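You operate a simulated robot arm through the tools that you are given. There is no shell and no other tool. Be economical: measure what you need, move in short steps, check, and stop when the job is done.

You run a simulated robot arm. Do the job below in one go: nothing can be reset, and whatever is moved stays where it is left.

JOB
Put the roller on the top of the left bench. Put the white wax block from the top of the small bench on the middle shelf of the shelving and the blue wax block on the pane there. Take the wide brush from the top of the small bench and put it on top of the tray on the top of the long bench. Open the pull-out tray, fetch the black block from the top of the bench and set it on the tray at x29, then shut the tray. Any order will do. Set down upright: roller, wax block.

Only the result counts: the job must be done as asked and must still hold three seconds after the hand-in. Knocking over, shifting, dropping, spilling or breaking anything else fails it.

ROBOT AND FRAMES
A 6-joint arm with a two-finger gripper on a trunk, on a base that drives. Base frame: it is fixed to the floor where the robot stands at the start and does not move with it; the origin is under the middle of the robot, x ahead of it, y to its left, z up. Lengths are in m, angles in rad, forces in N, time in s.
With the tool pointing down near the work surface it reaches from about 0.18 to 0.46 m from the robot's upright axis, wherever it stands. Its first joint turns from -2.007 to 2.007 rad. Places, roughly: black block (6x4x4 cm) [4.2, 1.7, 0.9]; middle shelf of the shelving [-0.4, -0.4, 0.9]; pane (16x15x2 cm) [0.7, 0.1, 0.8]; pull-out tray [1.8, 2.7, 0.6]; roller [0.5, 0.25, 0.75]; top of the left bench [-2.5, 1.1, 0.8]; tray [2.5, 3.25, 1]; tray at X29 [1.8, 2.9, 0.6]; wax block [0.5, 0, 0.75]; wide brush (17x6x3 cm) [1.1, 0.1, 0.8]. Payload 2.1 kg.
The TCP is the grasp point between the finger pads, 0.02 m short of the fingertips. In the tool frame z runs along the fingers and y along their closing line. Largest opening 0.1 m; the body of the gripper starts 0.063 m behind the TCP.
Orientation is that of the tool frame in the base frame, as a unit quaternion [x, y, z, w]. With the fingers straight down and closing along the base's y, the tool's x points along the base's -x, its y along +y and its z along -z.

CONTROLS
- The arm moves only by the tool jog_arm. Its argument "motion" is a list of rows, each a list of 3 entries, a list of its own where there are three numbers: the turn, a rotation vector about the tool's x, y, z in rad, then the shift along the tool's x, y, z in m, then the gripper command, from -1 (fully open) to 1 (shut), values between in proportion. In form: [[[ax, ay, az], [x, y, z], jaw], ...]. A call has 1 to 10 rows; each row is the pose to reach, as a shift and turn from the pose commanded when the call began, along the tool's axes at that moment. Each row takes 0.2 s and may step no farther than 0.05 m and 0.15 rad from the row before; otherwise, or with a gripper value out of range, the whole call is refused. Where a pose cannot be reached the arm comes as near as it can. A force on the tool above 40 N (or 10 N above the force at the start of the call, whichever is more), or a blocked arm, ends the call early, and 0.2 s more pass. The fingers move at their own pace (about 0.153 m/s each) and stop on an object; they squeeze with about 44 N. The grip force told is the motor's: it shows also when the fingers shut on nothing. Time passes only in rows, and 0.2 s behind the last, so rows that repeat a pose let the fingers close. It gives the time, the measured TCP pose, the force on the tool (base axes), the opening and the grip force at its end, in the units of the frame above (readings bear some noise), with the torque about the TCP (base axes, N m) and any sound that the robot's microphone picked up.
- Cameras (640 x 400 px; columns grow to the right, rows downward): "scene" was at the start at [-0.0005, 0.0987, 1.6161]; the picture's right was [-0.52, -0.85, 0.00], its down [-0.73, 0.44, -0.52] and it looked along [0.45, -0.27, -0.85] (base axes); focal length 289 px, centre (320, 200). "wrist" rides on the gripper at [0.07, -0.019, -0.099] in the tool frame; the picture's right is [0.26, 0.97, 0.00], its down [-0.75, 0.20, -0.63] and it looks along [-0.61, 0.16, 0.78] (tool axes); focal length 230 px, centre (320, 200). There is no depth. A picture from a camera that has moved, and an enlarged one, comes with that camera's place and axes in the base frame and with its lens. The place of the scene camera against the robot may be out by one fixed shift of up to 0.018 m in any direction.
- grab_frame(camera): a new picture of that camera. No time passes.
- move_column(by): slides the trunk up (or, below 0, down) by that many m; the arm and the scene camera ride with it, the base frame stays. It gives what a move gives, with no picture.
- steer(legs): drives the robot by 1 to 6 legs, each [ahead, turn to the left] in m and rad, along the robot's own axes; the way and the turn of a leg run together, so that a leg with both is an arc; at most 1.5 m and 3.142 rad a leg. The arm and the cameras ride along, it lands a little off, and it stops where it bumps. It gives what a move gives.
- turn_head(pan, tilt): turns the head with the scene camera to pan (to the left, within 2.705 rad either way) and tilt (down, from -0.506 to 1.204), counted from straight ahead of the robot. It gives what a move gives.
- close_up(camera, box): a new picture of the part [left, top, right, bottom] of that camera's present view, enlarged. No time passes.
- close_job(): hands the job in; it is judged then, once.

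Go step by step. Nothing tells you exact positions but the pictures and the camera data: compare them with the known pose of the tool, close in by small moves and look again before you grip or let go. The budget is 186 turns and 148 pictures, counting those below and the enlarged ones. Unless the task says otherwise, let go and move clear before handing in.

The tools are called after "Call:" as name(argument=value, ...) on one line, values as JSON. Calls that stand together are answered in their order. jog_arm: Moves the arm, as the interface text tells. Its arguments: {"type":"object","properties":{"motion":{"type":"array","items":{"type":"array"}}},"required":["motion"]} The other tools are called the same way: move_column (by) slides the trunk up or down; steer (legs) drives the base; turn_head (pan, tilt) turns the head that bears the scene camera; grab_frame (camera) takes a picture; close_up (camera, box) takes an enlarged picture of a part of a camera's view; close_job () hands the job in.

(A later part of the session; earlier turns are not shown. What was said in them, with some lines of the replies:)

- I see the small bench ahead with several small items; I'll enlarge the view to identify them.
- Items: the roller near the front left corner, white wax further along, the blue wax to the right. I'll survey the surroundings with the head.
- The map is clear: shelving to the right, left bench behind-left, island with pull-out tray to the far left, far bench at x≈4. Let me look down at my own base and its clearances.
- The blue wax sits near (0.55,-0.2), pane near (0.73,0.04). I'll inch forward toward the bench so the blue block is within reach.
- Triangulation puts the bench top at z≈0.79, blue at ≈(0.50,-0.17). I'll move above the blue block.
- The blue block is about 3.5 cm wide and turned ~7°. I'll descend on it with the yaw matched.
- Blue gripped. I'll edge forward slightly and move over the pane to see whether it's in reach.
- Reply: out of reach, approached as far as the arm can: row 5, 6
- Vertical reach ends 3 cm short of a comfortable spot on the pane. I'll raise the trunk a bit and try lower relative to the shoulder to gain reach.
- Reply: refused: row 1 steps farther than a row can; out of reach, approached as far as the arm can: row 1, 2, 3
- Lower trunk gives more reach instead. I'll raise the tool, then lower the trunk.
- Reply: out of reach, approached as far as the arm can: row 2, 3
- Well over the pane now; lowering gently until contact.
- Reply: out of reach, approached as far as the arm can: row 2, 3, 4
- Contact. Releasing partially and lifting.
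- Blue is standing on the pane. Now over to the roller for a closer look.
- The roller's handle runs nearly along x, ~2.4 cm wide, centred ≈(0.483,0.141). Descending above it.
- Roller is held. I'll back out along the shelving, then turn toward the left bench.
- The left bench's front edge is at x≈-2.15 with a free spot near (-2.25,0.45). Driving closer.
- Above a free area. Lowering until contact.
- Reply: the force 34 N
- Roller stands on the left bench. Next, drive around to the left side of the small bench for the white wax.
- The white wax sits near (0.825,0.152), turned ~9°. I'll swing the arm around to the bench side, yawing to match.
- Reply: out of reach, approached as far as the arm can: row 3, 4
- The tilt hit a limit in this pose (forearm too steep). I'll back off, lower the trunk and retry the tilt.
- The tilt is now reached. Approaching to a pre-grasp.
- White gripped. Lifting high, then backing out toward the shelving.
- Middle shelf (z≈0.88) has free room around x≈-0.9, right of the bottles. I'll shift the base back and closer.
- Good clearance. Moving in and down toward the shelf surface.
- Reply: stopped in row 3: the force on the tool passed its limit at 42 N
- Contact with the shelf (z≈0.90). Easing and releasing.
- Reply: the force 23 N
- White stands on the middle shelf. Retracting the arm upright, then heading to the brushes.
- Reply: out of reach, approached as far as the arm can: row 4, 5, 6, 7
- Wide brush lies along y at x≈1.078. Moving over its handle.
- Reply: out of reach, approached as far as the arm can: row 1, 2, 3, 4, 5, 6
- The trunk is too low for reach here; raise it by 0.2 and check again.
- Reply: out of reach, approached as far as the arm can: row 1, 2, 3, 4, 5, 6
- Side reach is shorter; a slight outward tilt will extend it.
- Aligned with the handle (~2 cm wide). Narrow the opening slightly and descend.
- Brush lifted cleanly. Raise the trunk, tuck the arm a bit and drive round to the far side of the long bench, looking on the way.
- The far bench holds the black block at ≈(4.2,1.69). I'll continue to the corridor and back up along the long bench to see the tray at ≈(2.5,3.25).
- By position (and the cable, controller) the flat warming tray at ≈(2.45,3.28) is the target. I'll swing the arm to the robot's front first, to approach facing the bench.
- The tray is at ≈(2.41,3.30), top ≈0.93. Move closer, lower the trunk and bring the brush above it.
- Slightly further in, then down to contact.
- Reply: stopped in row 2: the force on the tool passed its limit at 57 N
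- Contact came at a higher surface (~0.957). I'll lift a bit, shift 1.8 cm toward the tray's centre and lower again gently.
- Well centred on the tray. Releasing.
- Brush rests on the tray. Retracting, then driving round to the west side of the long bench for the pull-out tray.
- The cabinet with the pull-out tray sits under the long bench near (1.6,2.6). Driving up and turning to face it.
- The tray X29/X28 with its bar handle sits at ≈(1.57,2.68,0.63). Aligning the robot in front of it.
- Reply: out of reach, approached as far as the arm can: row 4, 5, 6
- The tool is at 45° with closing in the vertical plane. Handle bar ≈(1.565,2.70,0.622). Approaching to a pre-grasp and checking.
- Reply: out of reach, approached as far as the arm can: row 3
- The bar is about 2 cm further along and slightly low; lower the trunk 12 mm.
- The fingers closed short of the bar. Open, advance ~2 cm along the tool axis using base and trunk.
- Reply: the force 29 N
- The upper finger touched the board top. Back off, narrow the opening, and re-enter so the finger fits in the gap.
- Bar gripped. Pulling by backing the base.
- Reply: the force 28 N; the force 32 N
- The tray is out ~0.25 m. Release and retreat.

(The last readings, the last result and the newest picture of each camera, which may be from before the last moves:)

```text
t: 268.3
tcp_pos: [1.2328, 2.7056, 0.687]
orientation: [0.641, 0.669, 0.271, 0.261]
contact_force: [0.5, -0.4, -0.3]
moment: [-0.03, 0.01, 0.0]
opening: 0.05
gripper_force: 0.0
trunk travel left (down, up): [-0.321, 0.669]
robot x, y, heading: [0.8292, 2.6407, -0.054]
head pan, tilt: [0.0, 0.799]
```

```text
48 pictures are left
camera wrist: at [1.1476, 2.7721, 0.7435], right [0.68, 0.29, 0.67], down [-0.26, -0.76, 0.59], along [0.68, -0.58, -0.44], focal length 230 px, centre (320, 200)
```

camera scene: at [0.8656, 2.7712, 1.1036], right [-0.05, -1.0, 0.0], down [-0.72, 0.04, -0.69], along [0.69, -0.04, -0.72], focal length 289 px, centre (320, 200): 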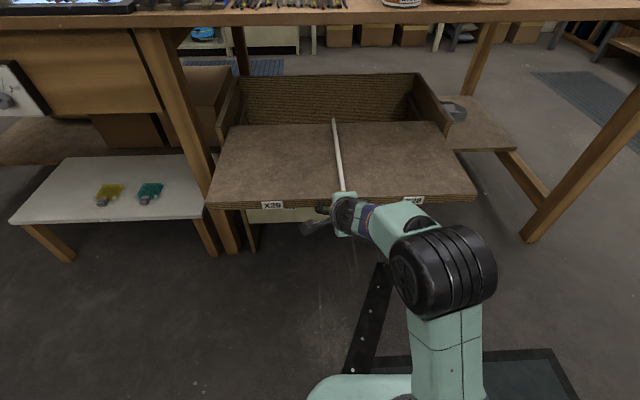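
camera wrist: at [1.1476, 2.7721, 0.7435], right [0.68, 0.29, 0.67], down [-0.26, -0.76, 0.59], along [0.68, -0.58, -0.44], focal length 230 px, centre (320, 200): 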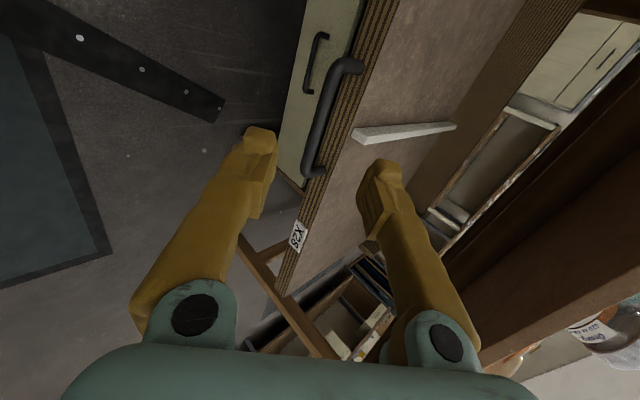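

Now raise, re-orient the tool, and drive to the far bench for the black block.

Call:
move_column(by=0.4)

Call:
jog_arm(motion=[[[0.13, 0, 0], [0, -0.01, 0], -1], [[0.27, 0, 0], [0, -0.02, 0], -1], [[0.41, 0, 0], [0, -0.02, 0], -1], [[0.55, 0, 0], [0, -0.02, 0], -1], [[0.69, 0, 0], [0, -0.02, 0], -1], [[0.785, 0, 0], [0, -0.02, 0], -1]])

Call:
steer(legs=[[0.12, 0], [0, -1.52], [1.48, 0], [0, 1.57]])

```text
t: 272.1
tcp_pos: [1.2325, 2.7052, 1.0846]
orientation: [0.64, 0.669, 0.272, 0.263]
contact_force: [-0.6, 0.3, 0.5]
moment: [-0.03, 0.0, -0.02]
opening: 0.0499
gripper_force: 0.0
trunk travel left (down, up): [-0.721, 0.269]
robot x, y, heading: [0.8266, 2.6462, -0.057]
head pan, tilt: [0.0, 0.799]
```

```text
t: 273.5
tcp_pos: [1.2204, 2.7036, 1.0706]
orientation: [0.692, 0.722, -0.006, -0.004]
contact_force: [-0.3, -0.3, -0.6]
moment: [0.0, 0.0, 0.03]
opening: 0.1001
gripper_force: 0.1
trunk travel left (down, up): [-0.721, 0.269]
robot x, y, heading: [0.8343, 2.6386, -0.055]
head pan, tilt: [0.0, 0.799]
```

```text
t: 289.2
tcp_pos: [1.362, 1.2347, 1.0708]
orientation: [0.672, 0.741, -0.007, -0.001]
contact_force: [-0.3, -0.3, 0.3]
moment: [0.0, 0.02, 0.01]
opening: 0.0998
gripper_force: 0.0
trunk travel left (down, up): [-0.721, 0.269]
robot x, y, heading: [0.9822, 1.15, -0.002]
head pan, tilt: [0.0, 0.799]
```

Call:
steer(legs=[[1.4, 0], [0.6, 0], [0, 0.6], [0.75, 0], [0, -0.6]])

Call:
turn_head(pan=0.1, tilt=0.7)

Call:
grab_frame(camera="scene")

Call:
grab_frame(camera="wrist")

```text
t: 305.9
tcp_pos: [3.9292, 1.6367, 1.0716]
orientation: [0.676, 0.737, -0.005, -0.002]
contact_force: [0.3, 0.4, -0.3]
moment: [0.0, 0.03, 0.03]
opening: 0.1
gripper_force: 0.1
trunk travel left (down, up): [-0.721, 0.269]
robot x, y, heading: [3.5452, 1.5566, -0.007]
head pan, tilt: [0.0, 0.799]
```

```text
t: 306.5
tcp_pos: [3.929, 1.6365, 1.0717]
orientation: [0.677, 0.736, -0.006, -0.003]
contact_force: [-0.3, -0.8, 0.4]
moment: [-0.01, 0.01, 0.02]
opening: 0.1002
gripper_force: 0.0
trunk travel left (down, up): [-0.721, 0.269]
robot x, y, heading: [3.5429, 1.5562, -0.004]
head pan, tilt: [0.099, 0.7]
```

```text
47 pictures are left
camera scene: at [3.5729, 1.6997, 1.5118], right [0.09, -1.0, 0.0], down [-0.64, -0.06, -0.76], along [0.76, 0.07, -0.64], focal length 289 px, centre (320, 200)
```

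scene: 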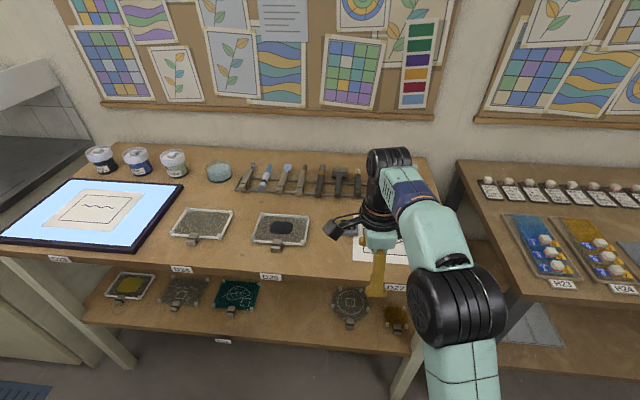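

```text
46 pictures are left
camera wrist: at [3.9059, 1.7065, 1.1703], right [0.94, 0.34, -0.01], down [0.27, -0.73, 0.63], along [0.21, -0.6, -0.78], focal length 230 px, centre (320, 200)
```

wrist: 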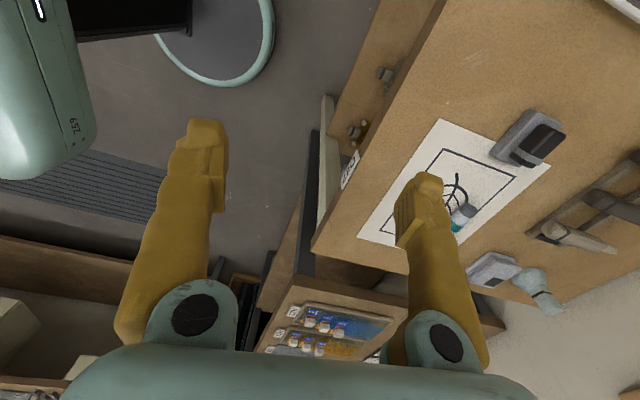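

Call:
close_up(camera="wrist", box=[440, 80, 620, 200])

```text
3.33 times, centred on (530, 140) of wrist
camera zoom: at [3.9059, 1.7065, 1.1703], right [0.94, 0.34, -0.01], down [0.27, -0.73, 0.63], along [0.21, -0.6, -0.78], focal length 767 px, centre (-380, 400)
```

zoom: 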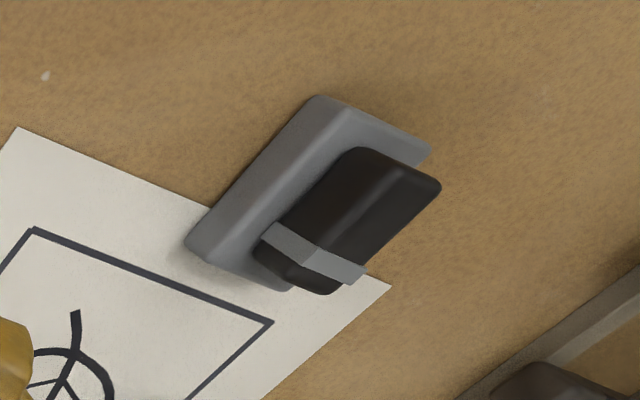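

The "black block" is a grey plate with a black body, long side along y, centre ≈(4.195,1.674). Moving closer and above it.

Call:
steer(legs=[[0.19, 0.0]])

Call:
jog_arm(motion=[[[0, 0, 0.03], [0.01, 0.02, 0.02], -1], [[0, 0, 0.06], [0.02, 0.045, 0.04], -1], [[0, 0, 0.085], [0.03, 0.07, 0.06], -1], [[0, 0, 0.085], [0.033, 0.08, 0.075], -1]])

Call:
grab_frame(camera="wrist")

```text
t: 308.1
tcp_pos: [4.1182, 1.6369, 1.0719]
orientation: [0.675, 0.738, -0.007, -0.002]
contact_force: [1.3, 0.3, -0.6]
moment: [0.0, 0.01, -0.06]
opening: 0.0999
gripper_force: 0.1
trunk travel left (down, up): [-0.721, 0.269]
robot x, y, heading: [3.7379, 1.5573, -0.003]
head pan, tilt: [0.099, 0.7]
```

```text
t: 309.1
tcp_pos: [4.1764, 1.6702, 0.9968]
orientation: [0.706, 0.709, -0.006, -0.001]
contact_force: [0.4, -0.2, 0.0]
moment: [-0.02, 0.02, 0.0]
opening: 0.1002
gripper_force: 0.0
out of reach, approached as far as the arm can: row 3, 4
trunk travel left (down, up): [-0.721, 0.269]
robot x, y, heading: [3.734, 1.5557, -0.007]
head pan, tilt: [0.099, 0.7]
```

```text
44 pictures are left
camera wrist: at [4.16, 1.7409, 1.0966], right [0.97, 0.26, -0.01], down [0.21, -0.75, 0.63], along [0.16, -0.61, -0.78], focal length 230 px, centre (320, 200)
```

wrist: 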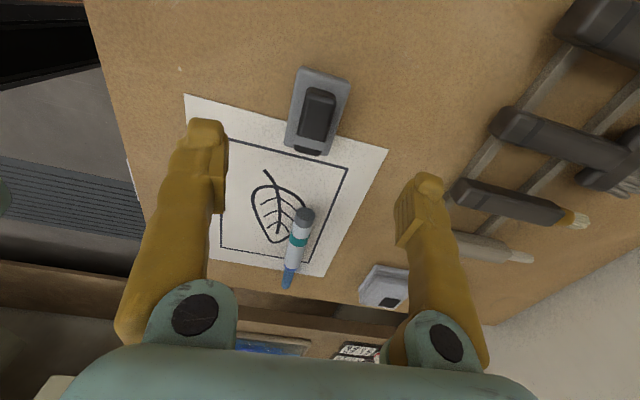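

Aligned above it. Descending, with the force guard.

Call:
jog_arm(motion=[[[0, 0, 0], [0.003, -0.003, 0.035], -0.6], [[0, 0, 0], [0.003, -0.003, 0.062], -0.6], [[0, 0, 0], [0.003, -0.003, 0.07], -0.6]])

Call:
grab_frame(camera="wrist")

```text
t: 309.9
tcp_pos: [4.1715, 1.6739, 0.9275]
orientation: [0.706, 0.708, -0.006, -0.002]
contact_force: [0.6, 0.1, -0.3]
moment: [0.02, 0.0, 0.0]
opening: 0.0795
gripper_force: 0.0
trunk travel left (down, up): [-0.721, 0.269]
robot x, y, heading: [3.7387, 1.5536, -0.008]
head pan, tilt: [0.099, 0.7]
```

```text
43 pictures are left
camera wrist: at [4.1546, 1.7451, 1.0264], right [0.97, 0.26, -0.01], down [0.21, -0.75, 0.63], along [0.16, -0.61, -0.78], focal length 230 px, centre (320, 200)
```

wrist: 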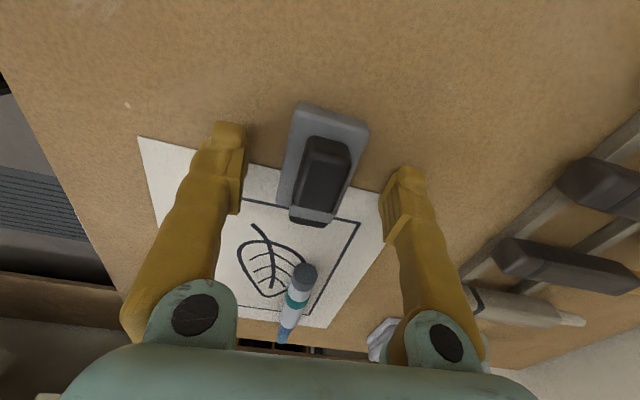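

Call:
jog_arm(motion=[[[0, 0, 0], [0, 0, 0.012], -0.6], [[0, 0, 0], [0, 0, 0.022], -0.6], [[0, 0, 0], [0, 0, 0.028], -0.6]])

Call:
grab_frame(camera="wrist")

```text
t: 310.4
tcp_pos: [4.175, 1.6744, 0.9189]
orientation: [0.705, 0.709, 0.003, 0.003]
contact_force: [-1.3, -0.1, 20.7]
moment: [-0.15, 0.99, -0.01]
opening: 0.0829
gripper_force: 2.6
trunk travel left (down, up): [-0.721, 0.269]
robot x, y, heading: [3.7367, 1.5548, -0.006]
head pan, tilt: [0.099, 0.7]
stopped in row 2: the force on the tool passed its limit at 56 N (the readings are from after the stop); the commanded pose is now the measured one
```

```text
42 pictures are left
camera wrist: at [4.1564, 1.7447, 1.0176], right [0.96, 0.26, 0.01], down [0.2, -0.75, 0.63], along [0.17, -0.61, -0.78], focal length 230 px, centre (320, 200)
```

wrist: 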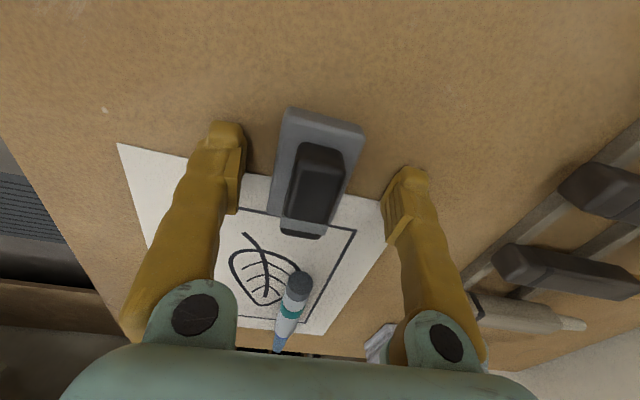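

The tips touched the bench (surface ≈0.897). Raise slightly and close.

Call:
jog_arm(motion=[[[0, 0, 0], [0, -0.004, -0.006], -0.6], [[0, 0, 0], [0, -0.004, -0.006], 0], [[0, 0, 0], [0, -0.004, -0.006], 1], [[0, 0, 0], [0, -0.004, -0.006], 1], [[0, 0, 0], [0, -0.004, -0.006], 1]])

Call:
grab_frame(camera="wrist")

```text
t: 311.6
tcp_pos: [4.1742, 1.6748, 0.9215]
orientation: [0.706, 0.709, 0.0, 0.001]
contact_force: [0.1, -0.2, 0.1]
moment: [0.0, -0.01, -0.02]
opening: 0.0391
gripper_force: 43.9
trunk travel left (down, up): [-0.721, 0.269]
robot x, y, heading: [3.7317, 1.5561, -0.007]
head pan, tilt: [0.099, 0.7]
```

```text
41 pictures are left
camera wrist: at [4.1547, 1.7455, 1.0201], right [0.96, 0.26, 0.0], down [0.2, -0.75, 0.63], along [0.17, -0.61, -0.78], focal length 230 px, centre (320, 200)
```

wrist: 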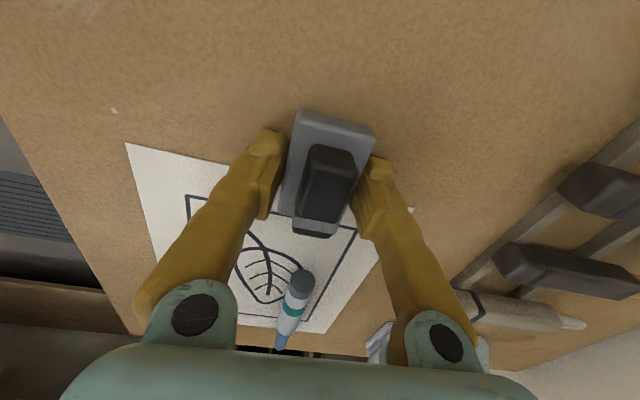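

Call:
jog_arm(motion=[[[0, 0, 0], [0, 0, -0.01], 1], [[0, 0, 0], [0, 0, -0.045], 1], [[0, 0, 0], [0.02, -0.03, -0.08], 1], [[0, 0, 0], [0.03, -0.06, -0.115], 1], [[0, 0, 0], [0.03, -0.09, -0.13], 1]])

Call:
grab_frame(camera="wrist")

```text
refused: row 3 steps farther than a row can; nothing moved
```

```text
40 pictures are left
camera wrist: at [4.1547, 1.7455, 1.0201], right [0.96, 0.26, 0.0], down [0.2, -0.75, 0.63], along [0.17, -0.61, -0.78], focal length 230 px, centre (320, 200)
```

wrist: 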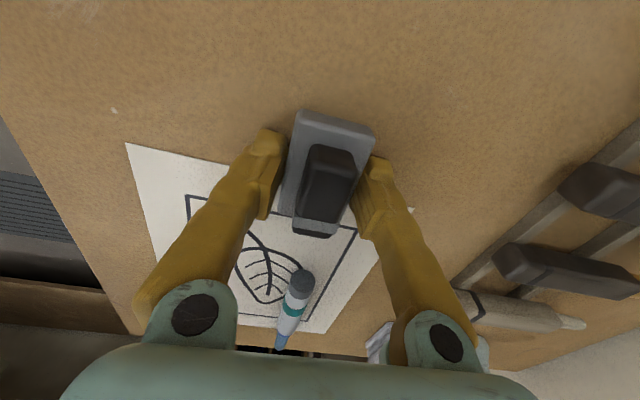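

Call:
jog_arm(motion=[[[0, 0, 0], [0, 0, -0.01], 1], [[0, 0, 0], [0, 0, -0.045], 1], [[0, 0, 0], [0, 0, -0.085], 1], [[0, 0, 0], [0, -0.03, -0.12], 1], [[0, 0, 0], [0, -0.07, -0.14], 1], [[0, 0, 0], [0, -0.1, -0.15], 1]])

Call:
grab_frame(camera="wrist")

```text
t: 313.0
tcp_pos: [4.0691, 1.6736, 1.0707]
orientation: [0.705, 0.709, 0.001, 0.001]
contact_force: [-1.0, -0.5, -5.9]
moment: [-0.03, 0.0, 0.01]
opening: 0.0388
gripper_force: 43.9
trunk travel left (down, up): [-0.721, 0.269]
robot x, y, heading: [3.736, 1.5561, -0.006]
head pan, tilt: [0.099, 0.7]
```

```text
39 pictures are left
camera wrist: at [4.0505, 1.7446, 1.1699], right [0.96, 0.26, 0.0], down [0.2, -0.75, 0.63], along [0.17, -0.61, -0.78], focal length 230 px, centre (320, 200)
```

wrist: 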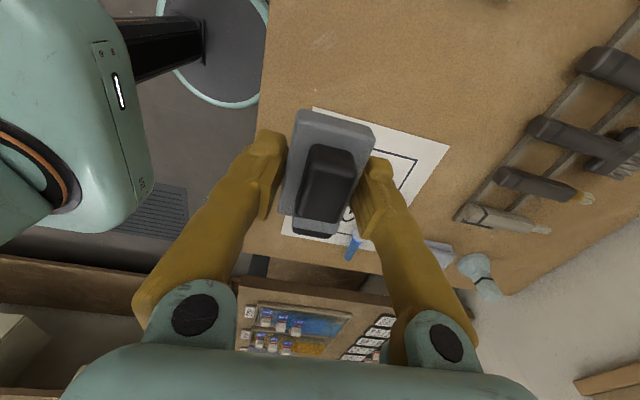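

Block held. Driving back to the pull-out tray.

Call:
steer(legs=[[-0.19, 0], [0, 0.6], [-0.75, 0], [0, -0.6], [-1.4, 0], [-0.65, 0]])

```text
t: 331.4
tcp_pos: [1.1767, 1.2627, 1.0704]
orientation: [0.707, 0.707, -0.001, 0.002]
contact_force: [0.3, 0.0, -5.5]
moment: [-0.01, -0.01, 0.0]
opening: 0.0393
gripper_force: 44.2
trunk travel left (down, up): [-0.721, 0.269]
robot x, y, heading: [0.8402, 1.1411, -0.01]
head pan, tilt: [0.099, 0.7]
```

Call:
steer(legs=[[0, 1.525], [1.2, 0], [0.42, 0]])

Call:
steer(legs=[[0, -1.515]])

Call:
turn_head(pan=-0.1, tilt=0.95)

Call:
grab_frame(camera="scene")

```text
t: 343.3
tcp_pos: [0.8225, 3.0768, 1.0719]
orientation: [0.015, 1.0, 0.002, 0.001]
contact_force: [-0.3, -0.3, -4.3]
moment: [0.0, 0.02, 0.03]
opening: 0.0393
gripper_force: 44.3
trunk travel left (down, up): [-0.721, 0.269]
robot x, y, heading: [0.9313, 2.7386, 1.531]
head pan, tilt: [0.099, 0.7]
```

```text
t: 347.3
tcp_pos: [1.2581, 2.8739, 1.0691]
orientation: [0.686, 0.728, 0.0, 0.002]
contact_force: [0.5, -0.9, -5.4]
moment: [0.0, 0.03, -0.01]
opening: 0.0389
gripper_force: 43.5
trunk travel left (down, up): [-0.721, 0.269]
robot x, y, heading: [0.9274, 2.7387, 0.053]
head pan, tilt: [0.099, 0.7]
```

```text
t: 348.1
tcp_pos: [1.2581, 2.8741, 1.0706]
orientation: [0.686, 0.728, 0.0, 0.001]
contact_force: [-0.5, -0.3, -4.8]
moment: [-0.04, 0.02, 0.0]
opening: 0.0391
gripper_force: 43.3
trunk travel left (down, up): [-0.721, 0.269]
robot x, y, heading: [0.9285, 2.7418, 0.048]
head pan, tilt: [-0.099, 0.949]
```

```text
38 pictures are left
camera scene: at [0.9368, 2.866, 1.492], right [-0.05, -1.0, 0.0], down [-0.81, 0.04, -0.58], along [0.58, -0.03, -0.81], focal length 289 px, centre (320, 200)
```

scene: 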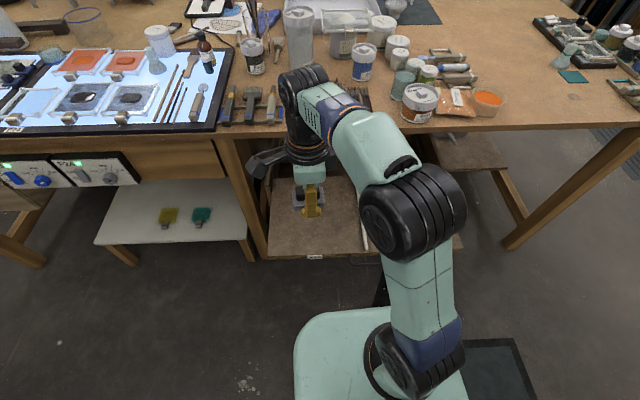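

The tray's X29 half spans y≈2.70–3.0, front x≈1.34. Moving in, lowering the trunk, and reaching over it.

Call:
steer(legs=[[0.08, 0]])

Call:
move_column(by=-0.34)

Call:
jog_arm(motion=[[[0, 0, 0], [-0.01, 0.03, 0], 1], [[0, 0, 0], [-0.02, 0.065, 0], 1], [[0, 0, 0], [-0.03, 0.1, 0], 1], [[0, 0, 0], [-0.03, 0.125, 0.01], 1]])

Call:
grab_frame(camera="wrist")

Call:
grab_frame(camera="scene")

```text
t: 349.1
tcp_pos: [1.3292, 2.8789, 1.0733]
orientation: [0.685, 0.729, 0.003, 0.004]
contact_force: [-0.9, -0.3, -4.5]
moment: [-0.01, -0.03, -0.01]
opening: 0.0393
gripper_force: 43.9
trunk travel left (down, up): [-0.721, 0.269]
robot x, y, heading: [1.0097, 2.7424, 0.05]
head pan, tilt: [-0.099, 0.949]
```

```text
t: 352.5
tcp_pos: [1.3369, 2.8785, 0.7313]
orientation: [0.684, 0.729, 0.001, 0.002]
contact_force: [0.2, -0.4, -5.0]
moment: [-0.03, 0.0, 0.02]
opening: 0.039
gripper_force: 43.8
trunk travel left (down, up): [-0.381, 0.609]
robot x, y, heading: [1.0094, 2.741, 0.05]
head pan, tilt: [-0.099, 0.949]
```

```text
t: 353.5
tcp_pos: [1.4362, 2.8508, 0.7106]
orientation: [0.684, 0.729, 0.0, 0.0]
contact_force: [0.5, -0.1, -4.9]
moment: [0.0, 0.01, -0.01]
opening: 0.0389
gripper_force: 44.0
out of reach, approached as far as the arm can: row 3, 4
trunk travel left (down, up): [-0.381, 0.609]
robot x, y, heading: [1.0069, 2.741, 0.054]
head pan, tilt: [-0.099, 0.949]
```

```text
37 pictures are left
camera wrist: at [1.4146, 2.9202, 0.8095], right [0.95, 0.32, 0.0], down [0.25, -0.74, 0.63], along [0.2, -0.6, -0.78], focal length 230 px, centre (320, 200)
```

wrist: 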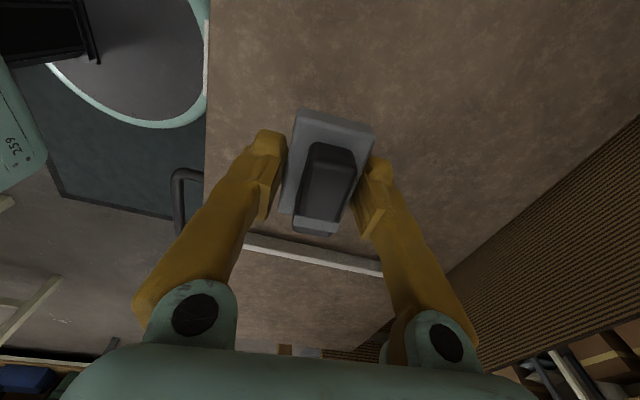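

```text
36 pictures are left
camera scene: at [1.0177, 2.8697, 1.152], right [-0.05, -1.0, 0.0], down [-0.81, 0.04, -0.58], along [0.58, -0.03, -0.81], focal length 289 px, centre (320, 200)
```

scene: 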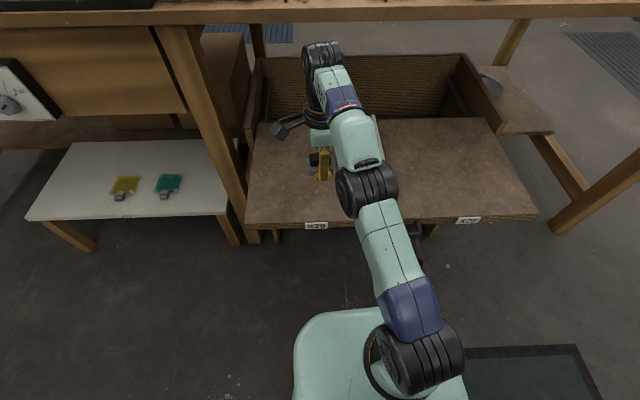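

Call:
steer(legs=[[0.035, 0]])

Call:
jog_arm(motion=[[[0, 0, 0], [0, 0, 0.03], 1], [[0, 0, 0], [0, 0, 0.05], 1], [[0, 0, 0], [0, 0, 0.056], 1], [[0, 0, 0], [0, 0, 0.06], 1], [[0, 0, 0], [0, 0, 0.063], 1]])

```text
t: 354.3
tcp_pos: [1.4729, 2.8521, 0.71]
orientation: [0.685, 0.728, 0.0, 0.002]
contact_force: [1.3, 0.0, -5.5]
moment: [-0.03, 0.02, 0.01]
opening: 0.039
gripper_force: 43.9
trunk travel left (down, up): [-0.381, 0.609]
robot x, y, heading: [1.0463, 2.7432, 0.052]
head pan, tilt: [-0.099, 0.949]
```

```text
t: 355.5
tcp_pos: [1.4722, 2.8528, 0.6494]
orientation: [0.685, 0.729, 0.0, 0.002]
contact_force: [-0.3, 0.0, -4.8]
moment: [-0.01, 0.0, 0.03]
opening: 0.0391
gripper_force: 44.2
trunk travel left (down, up): [-0.381, 0.609]
robot x, y, heading: [1.0423, 2.7424, 0.052]
head pan, tilt: [-0.099, 0.949]
```

Call:
jog_arm(motion=[[[0, 0, 0], [0, 0, 0.003], 1], [[0, 0, 0], [0, 0, 0.006], 1], [[0, 0, 0], [0, 0, 0.009], 1], [[0, 0, 0], [0, 0, 0.011], 1]])

Call:
grab_frame(camera="wrist")

```text
t: 356.5
tcp_pos: [1.4703, 2.8511, 0.6406]
orientation: [0.685, 0.728, 0.005, 0.004]
contact_force: [1.7, 1.0, 23.1]
moment: [0.92, 0.18, -0.1]
opening: 0.0387
gripper_force: 44.3
trunk travel left (down, up): [-0.381, 0.609]
robot x, y, heading: [1.0456, 2.7449, 0.059]
head pan, tilt: [-0.099, 0.949]
```

```text
35 pictures are left
camera wrist: at [1.4464, 2.9204, 0.7399], right [0.95, 0.32, 0.01], down [0.24, -0.74, 0.63], along [0.21, -0.6, -0.78], focal length 230 px, centre (320, 200)
```

wrist: 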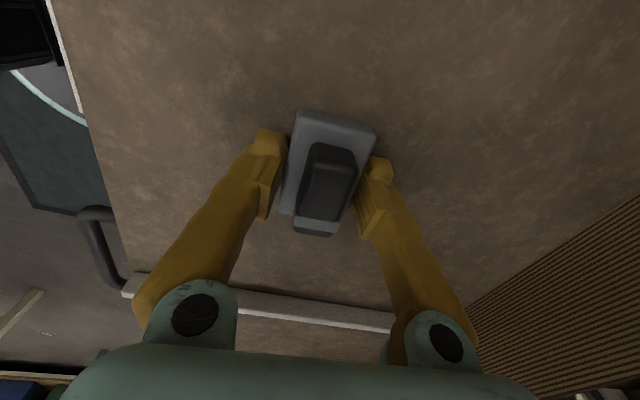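

Contact on the tray. Ease, release, and lift.

Call:
jog_arm(motion=[[[0, 0, 0], [0, 0, -0.003], 1], [[0, 0, 0], [0, 0, -0.003], 0], [[0, 0, 0], [0, 0, -0.003], -0.4], [[0, 0, 0], [0, 0, -0.003], -0.4], [[0, 0, 0], [0, 0, -0.04], -0.4], [[0, 0, 0], [0, -0.0, -0.08], -0.4], [[0, 0, 0], [0.0, -0.03, -0.11], 0], [[0, 0, 0], [0.0, -0.07, -0.12], 0]])

Call:
grab_frame(camera="wrist")

```text
t: 358.3
tcp_pos: [1.3995, 2.8498, 0.7602]
orientation: [0.686, 0.728, 0.0, 0.001]
contact_force: [-0.2, 0.1, -0.1]
moment: [-0.01, -0.01, -0.01]
opening: 0.0501
gripper_force: 0.1
out of reach, approached as far as the arm can: row 6
trunk travel left (down, up): [-0.381, 0.609]
robot x, y, heading: [1.0445, 2.7433, 0.052]
head pan, tilt: [-0.099, 0.949]
```

```text
34 pictures are left
camera wrist: at [1.3766, 2.9204, 0.8587], right [0.95, 0.32, 0.0], down [0.24, -0.74, 0.63], along [0.2, -0.6, -0.78], focal length 230 px, centre (320, 200)
```

wrist: 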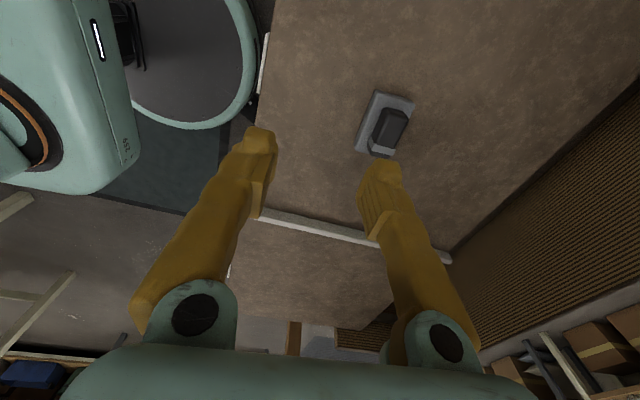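

The block sits on X29. Now back up, tilt the tool and close the fingers so I can push the tray shut by its front edge.

Call:
steer(legs=[[0, -0.052], [-0.19, 0]])

Call:
jog_arm(motion=[[[-0.13, 0, 0], [-0.005, 0, 0], 1], [[-0.27, 0, 0], [-0.01, 0, 0], 1], [[-0.41, 0, 0], [-0.02, 0, 0], 1], [[-0.55, 0, 0], [-0.03, 0, 0], 1], [[-0.69, 0, 0], [-0.04, 0, 0], 1], [[-0.785, 0, 0], [-0.04, 0, 0], 1]])

Call:
move_column(by=-0.06)

Call:
grab_frame(camera="wrist")

Call:
grab_frame(camera="scene")

```text
t: 360.3
tcp_pos: [1.2156, 2.8347, 0.7589]
orientation: [0.703, 0.711, 0.001, 0.003]
contact_force: [0.6, -0.4, 0.7]
moment: [0.0, -0.02, 0.03]
opening: 0.05
gripper_force: 0.1
trunk travel left (down, up): [-0.381, 0.609]
robot x, y, heading: [0.8562, 2.7402, 0.002]
head pan, tilt: [-0.099, 0.949]
```

```text
t: 361.7
tcp_pos: [1.2222, 2.7936, 0.7575]
orientation: [0.649, 0.656, 0.273, 0.271]
contact_force: [0.2, -0.3, -0.3]
moment: [-0.03, 0.01, -0.03]
opening: 0.0
gripper_force: 29.7
out of reach, approached as far as the arm can: row 6
trunk travel left (down, up): [-0.381, 0.609]
robot x, y, heading: [0.8579, 2.7445, 0.001]
head pan, tilt: [-0.099, 0.949]
```

```text
t: 362.7
tcp_pos: [1.221, 2.7951, 0.6979]
orientation: [0.648, 0.657, 0.273, 0.27]
contact_force: [-0.2, -0.1, -0.1]
moment: [0.0, 0.0, -0.03]
opening: 0.0
gripper_force: 29.4
trunk travel left (down, up): [-0.321, 0.669]
robot x, y, heading: [0.8536, 2.7468, 0.003]
head pan, tilt: [-0.099, 0.949]
```

```text
33 pictures are left
camera wrist: at [1.138, 2.8649, 0.7543], right [0.68, 0.27, 0.68], down [-0.3, -0.75, 0.59], along [0.67, -0.6, -0.43], focal length 230 px, centre (320, 200)
```

wrist: 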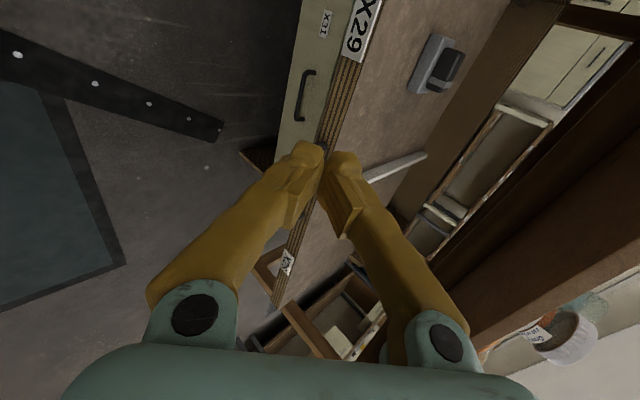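

```text
32 pictures are left
camera scene: at [0.8675, 2.8708, 1.092], right [-0.1, -1.0, 0.0], down [-0.81, 0.08, -0.58], along [0.58, -0.06, -0.81], focal length 289 px, centre (320, 200)
```

scene: 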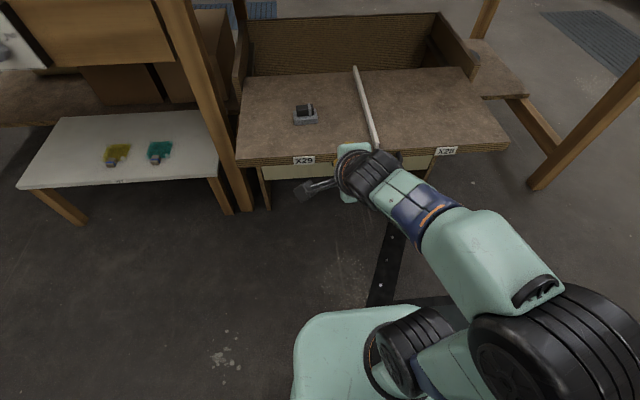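

Call:
jog_arm(motion=[[[0, 0, 0], [0, -0.03, 0.03], 1], [[0, 0, 0], [0, -0.06, 0.06], 1]])

Call:
grab_frame(camera="wrist")

```text
t: 363.3
tcp_pos: [1.2214, 2.7896, 0.6359]
orientation: [0.649, 0.658, 0.271, 0.269]
contact_force: [1.5, -0.6, 0.7]
moment: [0.0, 0.04, -0.01]
opening: 0.0002
gripper_force: 29.2
out of reach, approached as far as the arm can: row 2
trunk travel left (down, up): [-0.321, 0.669]
robot x, y, heading: [0.8549, 2.7424, -0.003]
head pan, tilt: [-0.099, 0.949]
```

```text
31 pictures are left
camera wrist: at [1.1384, 2.8597, 0.693], right [0.68, 0.27, 0.68], down [-0.29, -0.75, 0.59], along [0.67, -0.6, -0.43], focal length 230 px, centre (320, 200)
```

wrist: 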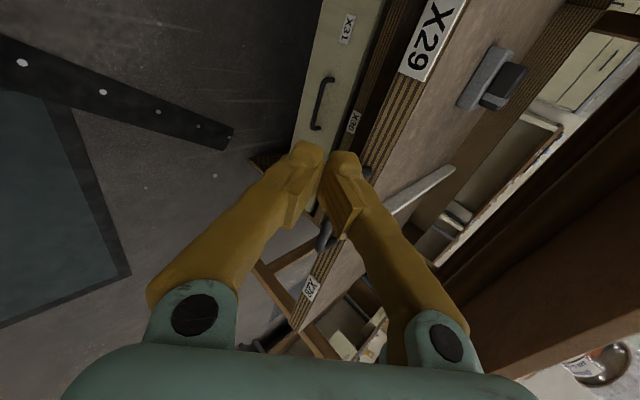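

Call:
jog_arm(motion=[[[0, 0, 0], [0.018, 0, 0], 1]])

Call:
move_column(by=-0.024)

Call:
steer(legs=[[0.08, 0]])

Call:
grab_frame(camera="wrist")

```text
t: 363.7
tcp_pos: [1.2231, 2.8072, 0.6408]
orientation: [0.648, 0.659, 0.271, 0.269]
contact_force: [0.5, -0.2, 0.2]
moment: [-0.03, 0.0, -0.01]
opening: 0.0
gripper_force: 29.6
out of reach, approached as far as the arm can: row 1
trunk travel left (down, up): [-0.321, 0.669]
robot x, y, heading: [0.8572, 2.7471, -0.005]
head pan, tilt: [-0.099, 0.949]
```

```text
t: 364.4
tcp_pos: [1.2229, 2.8071, 0.6165]
orientation: [0.649, 0.658, 0.271, 0.269]
contact_force: [0.9, 0.6, 0.1]
moment: [0.01, 0.02, -0.04]
opening: 0.0
gripper_force: 29.1
trunk travel left (down, up): [-0.297, 0.693]
robot x, y, heading: [0.8542, 2.743, -0.001]
head pan, tilt: [-0.099, 0.949]
```

```text
t: 365.4
tcp_pos: [1.302, 2.8078, 0.6153]
orientation: [0.649, 0.658, 0.271, 0.269]
contact_force: [0.0, 0.3, -0.1]
moment: [0.01, 0.01, -0.02]
opening: 0.0002
gripper_force: 29.3
trunk travel left (down, up): [-0.297, 0.693]
robot x, y, heading: [0.9337, 2.744, -0.002]
head pan, tilt: [-0.099, 0.949]
```

```text
30 pictures are left
camera wrist: at [1.2184, 2.8766, 0.6736], right [0.68, 0.27, 0.68], down [-0.29, -0.75, 0.59], along [0.67, -0.6, -0.43], focal length 230 px, centre (320, 200)
```

wrist: 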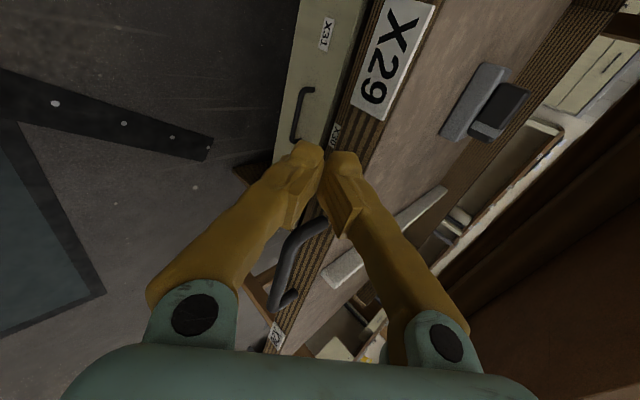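

Call:
steer(legs=[[0.05, 0]])

Call:
grab_frame(camera="wrist")

```text
t: 366.4
tcp_pos: [1.351, 2.8078, 0.6168]
orientation: [0.648, 0.659, 0.272, 0.268]
contact_force: [-0.2, 0.2, 0.4]
moment: [-0.03, -0.01, 0.0]
opening: 0.0001
gripper_force: 29.5
trunk travel left (down, up): [-0.297, 0.693]
robot x, y, heading: [0.9806, 2.7469, 0.001]
head pan, tilt: [-0.099, 0.949]
```

```text
29 pictures are left
camera wrist: at [1.2679, 2.8772, 0.6735], right [0.68, 0.27, 0.68], down [-0.29, -0.75, 0.59], along [0.67, -0.6, -0.43], focal length 230 px, centre (320, 200)
```

wrist: 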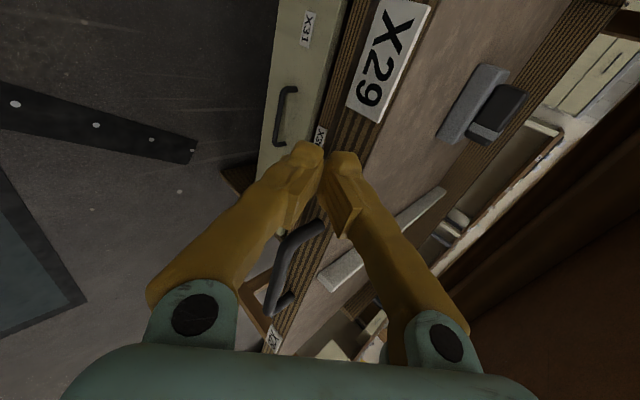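

The tray moves along with the push. Continue.

Call:
steer(legs=[[0.18, 0]])

Call:
grab_frame(camera="scene")

```text
t: 367.9
tcp_pos: [1.5336, 2.8072, 0.6155]
orientation: [0.649, 0.658, 0.271, 0.269]
contact_force: [-0.6, -0.3, -0.8]
moment: [-0.01, -0.02, -0.04]
opening: 0.0002
gripper_force: 29.4
trunk travel left (down, up): [-0.297, 0.693]
robot x, y, heading: [1.163, 2.7475, 0.001]
head pan, tilt: [-0.099, 0.949]
```

```text
28 pictures are left
camera scene: at [1.1783, 2.8712, 1.0679], right [-0.1, -1.0, 0.0], down [-0.81, 0.08, -0.58], along [0.58, -0.06, -0.81], focal length 289 px, centre (320, 200)
```

scene: 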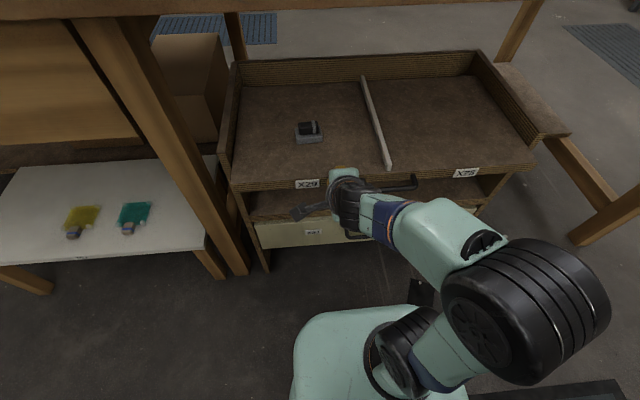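

Nearly closed. Push the last part with the arm under the force guard.

Call:
jog_arm(motion=[[[0, 0, 0], [0, 0.0106, 0.0106], 1], [[0, 0, 0], [0, 0.0177, 0.0177], 1], [[0, 0, 0], [0, 0.0247, 0.0247], 1], [[0, 0, 0], [0, 0.0318, 0.0318], 1], [[0, 0, 0], [0, 0.0389, 0.0389], 1], [[0, 0, 0], [0, 0.046, 0.046], 1]])

Call:
close_up(camera="scene", box=[210, 40, 560, 280])

```text
t: 369.4
tcp_pos: [1.5913, 2.8065, 0.6155]
orientation: [0.65, 0.659, 0.268, 0.269]
contact_force: [-28.3, 0.7, 15.0]
moment: [-0.16, -0.33, -0.23]
opening: 0.0
gripper_force: 29.2
trunk travel left (down, up): [-0.297, 0.693]
robot x, y, heading: [1.163, 2.7445, 0.006]
head pan, tilt: [-0.099, 0.949]
stopped in row 6: the force on the tool passed its limit at 44 N (the readings are from after the stop); the commanded pose is now the measured one
```

```text
1.67 times, centred on (385, 160) of scene
camera zoom: at [1.1697, 2.8711, 1.0685], right [-0.1, -1.0, 0.0], down [-0.81, 0.08, -0.59], along [0.59, -0.06, -0.81], focal length 482 px, centre (212, 267)
```

zoom: 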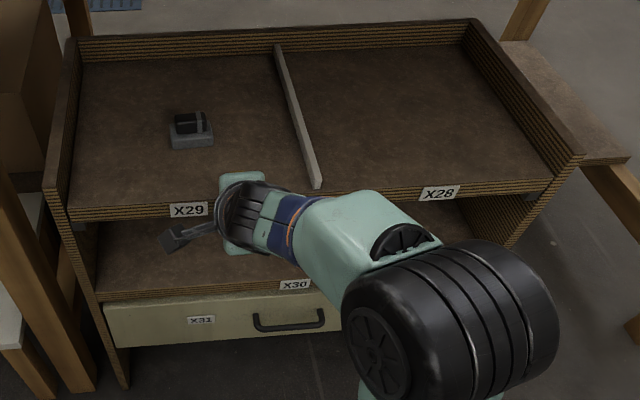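

Hard stop reached: tray shut. Retract and verify.

Call:
jog_arm(motion=[[[0, 0, 0], [0, -0.02, -0.02], 1], [[0, 0, 0], [0, -0.045, -0.045], 1], [[0, 0, 0], [0, -0.07, -0.07], 1], [[0, 0, 0], [0, -0.09, -0.09], 1]])

Call:
steer(legs=[[-0.2, 0]])

Call:
grab_frame(camera="scene")

Call:
grab_frame(camera="wrist")

```text
t: 370.4
tcp_pos: [1.496, 2.8145, 0.618]
orientation: [0.651, 0.66, 0.266, 0.265]
contact_force: [0.8, -0.2, -0.4]
moment: [0.0, -0.01, 0.02]
opening: 0.0
gripper_force: 28.8
out of reach, approached as far as the arm can: row 3, 4
trunk travel left (down, up): [-0.297, 0.693]
robot x, y, heading: [1.1659, 2.7431, 0.003]
head pan, tilt: [-0.099, 0.949]
```

```text
t: 371.9
tcp_pos: [1.2964, 2.814, 0.617]
orientation: [0.65, 0.661, 0.267, 0.265]
contact_force: [0.5, -0.2, 0.3]
moment: [-0.02, -0.04, -0.02]
opening: 0.0
gripper_force: 29.8
trunk travel left (down, up): [-0.297, 0.693]
robot x, y, heading: [0.9625, 2.7435, 0.009]
head pan, tilt: [-0.099, 0.949]
```

```text
26 pictures are left
camera scene: at [0.9765, 2.8704, 1.068], right [-0.09, -1.0, 0.0], down [-0.81, 0.08, -0.58], along [0.58, -0.05, -0.81], focal length 289 px, centre (320, 200)
```

scene: 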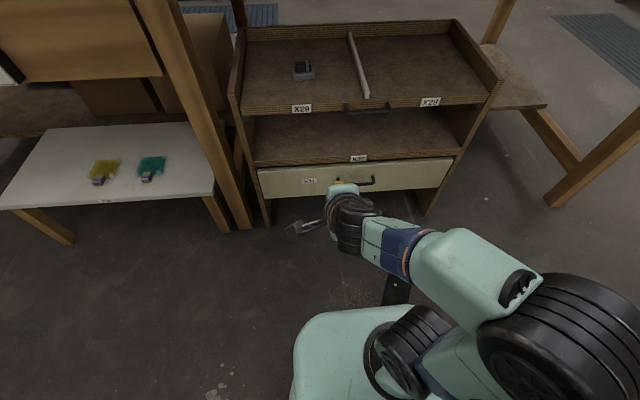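

```text
25 pictures are left
camera wrist: at [1.2132, 2.8844, 0.6757], right [0.69, 0.27, 0.67], down [-0.28, -0.75, 0.59], along [0.67, -0.6, -0.44], focal length 230 px, centre (320, 200)
```

wrist: 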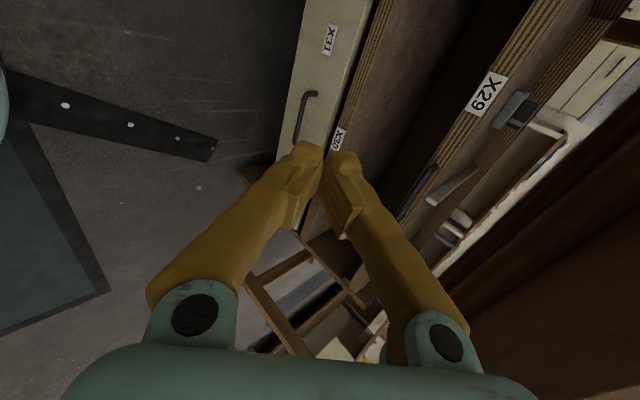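

Call:
close_job()

```text
The job is handed in.
```

I placed all five items, closed the pull-out tray and handed the job in; I don't have the verdict yet. Two identifications were my judgement:
- **Tray for the brush:** I put it on the flat warming tray with the cable, which matched the given position. The bigger white tray was about half a metre away.
- **Blue wax block:** its label reads "Air" where the yellow and white blocks read "Wax", but it was the only blue one I saw.
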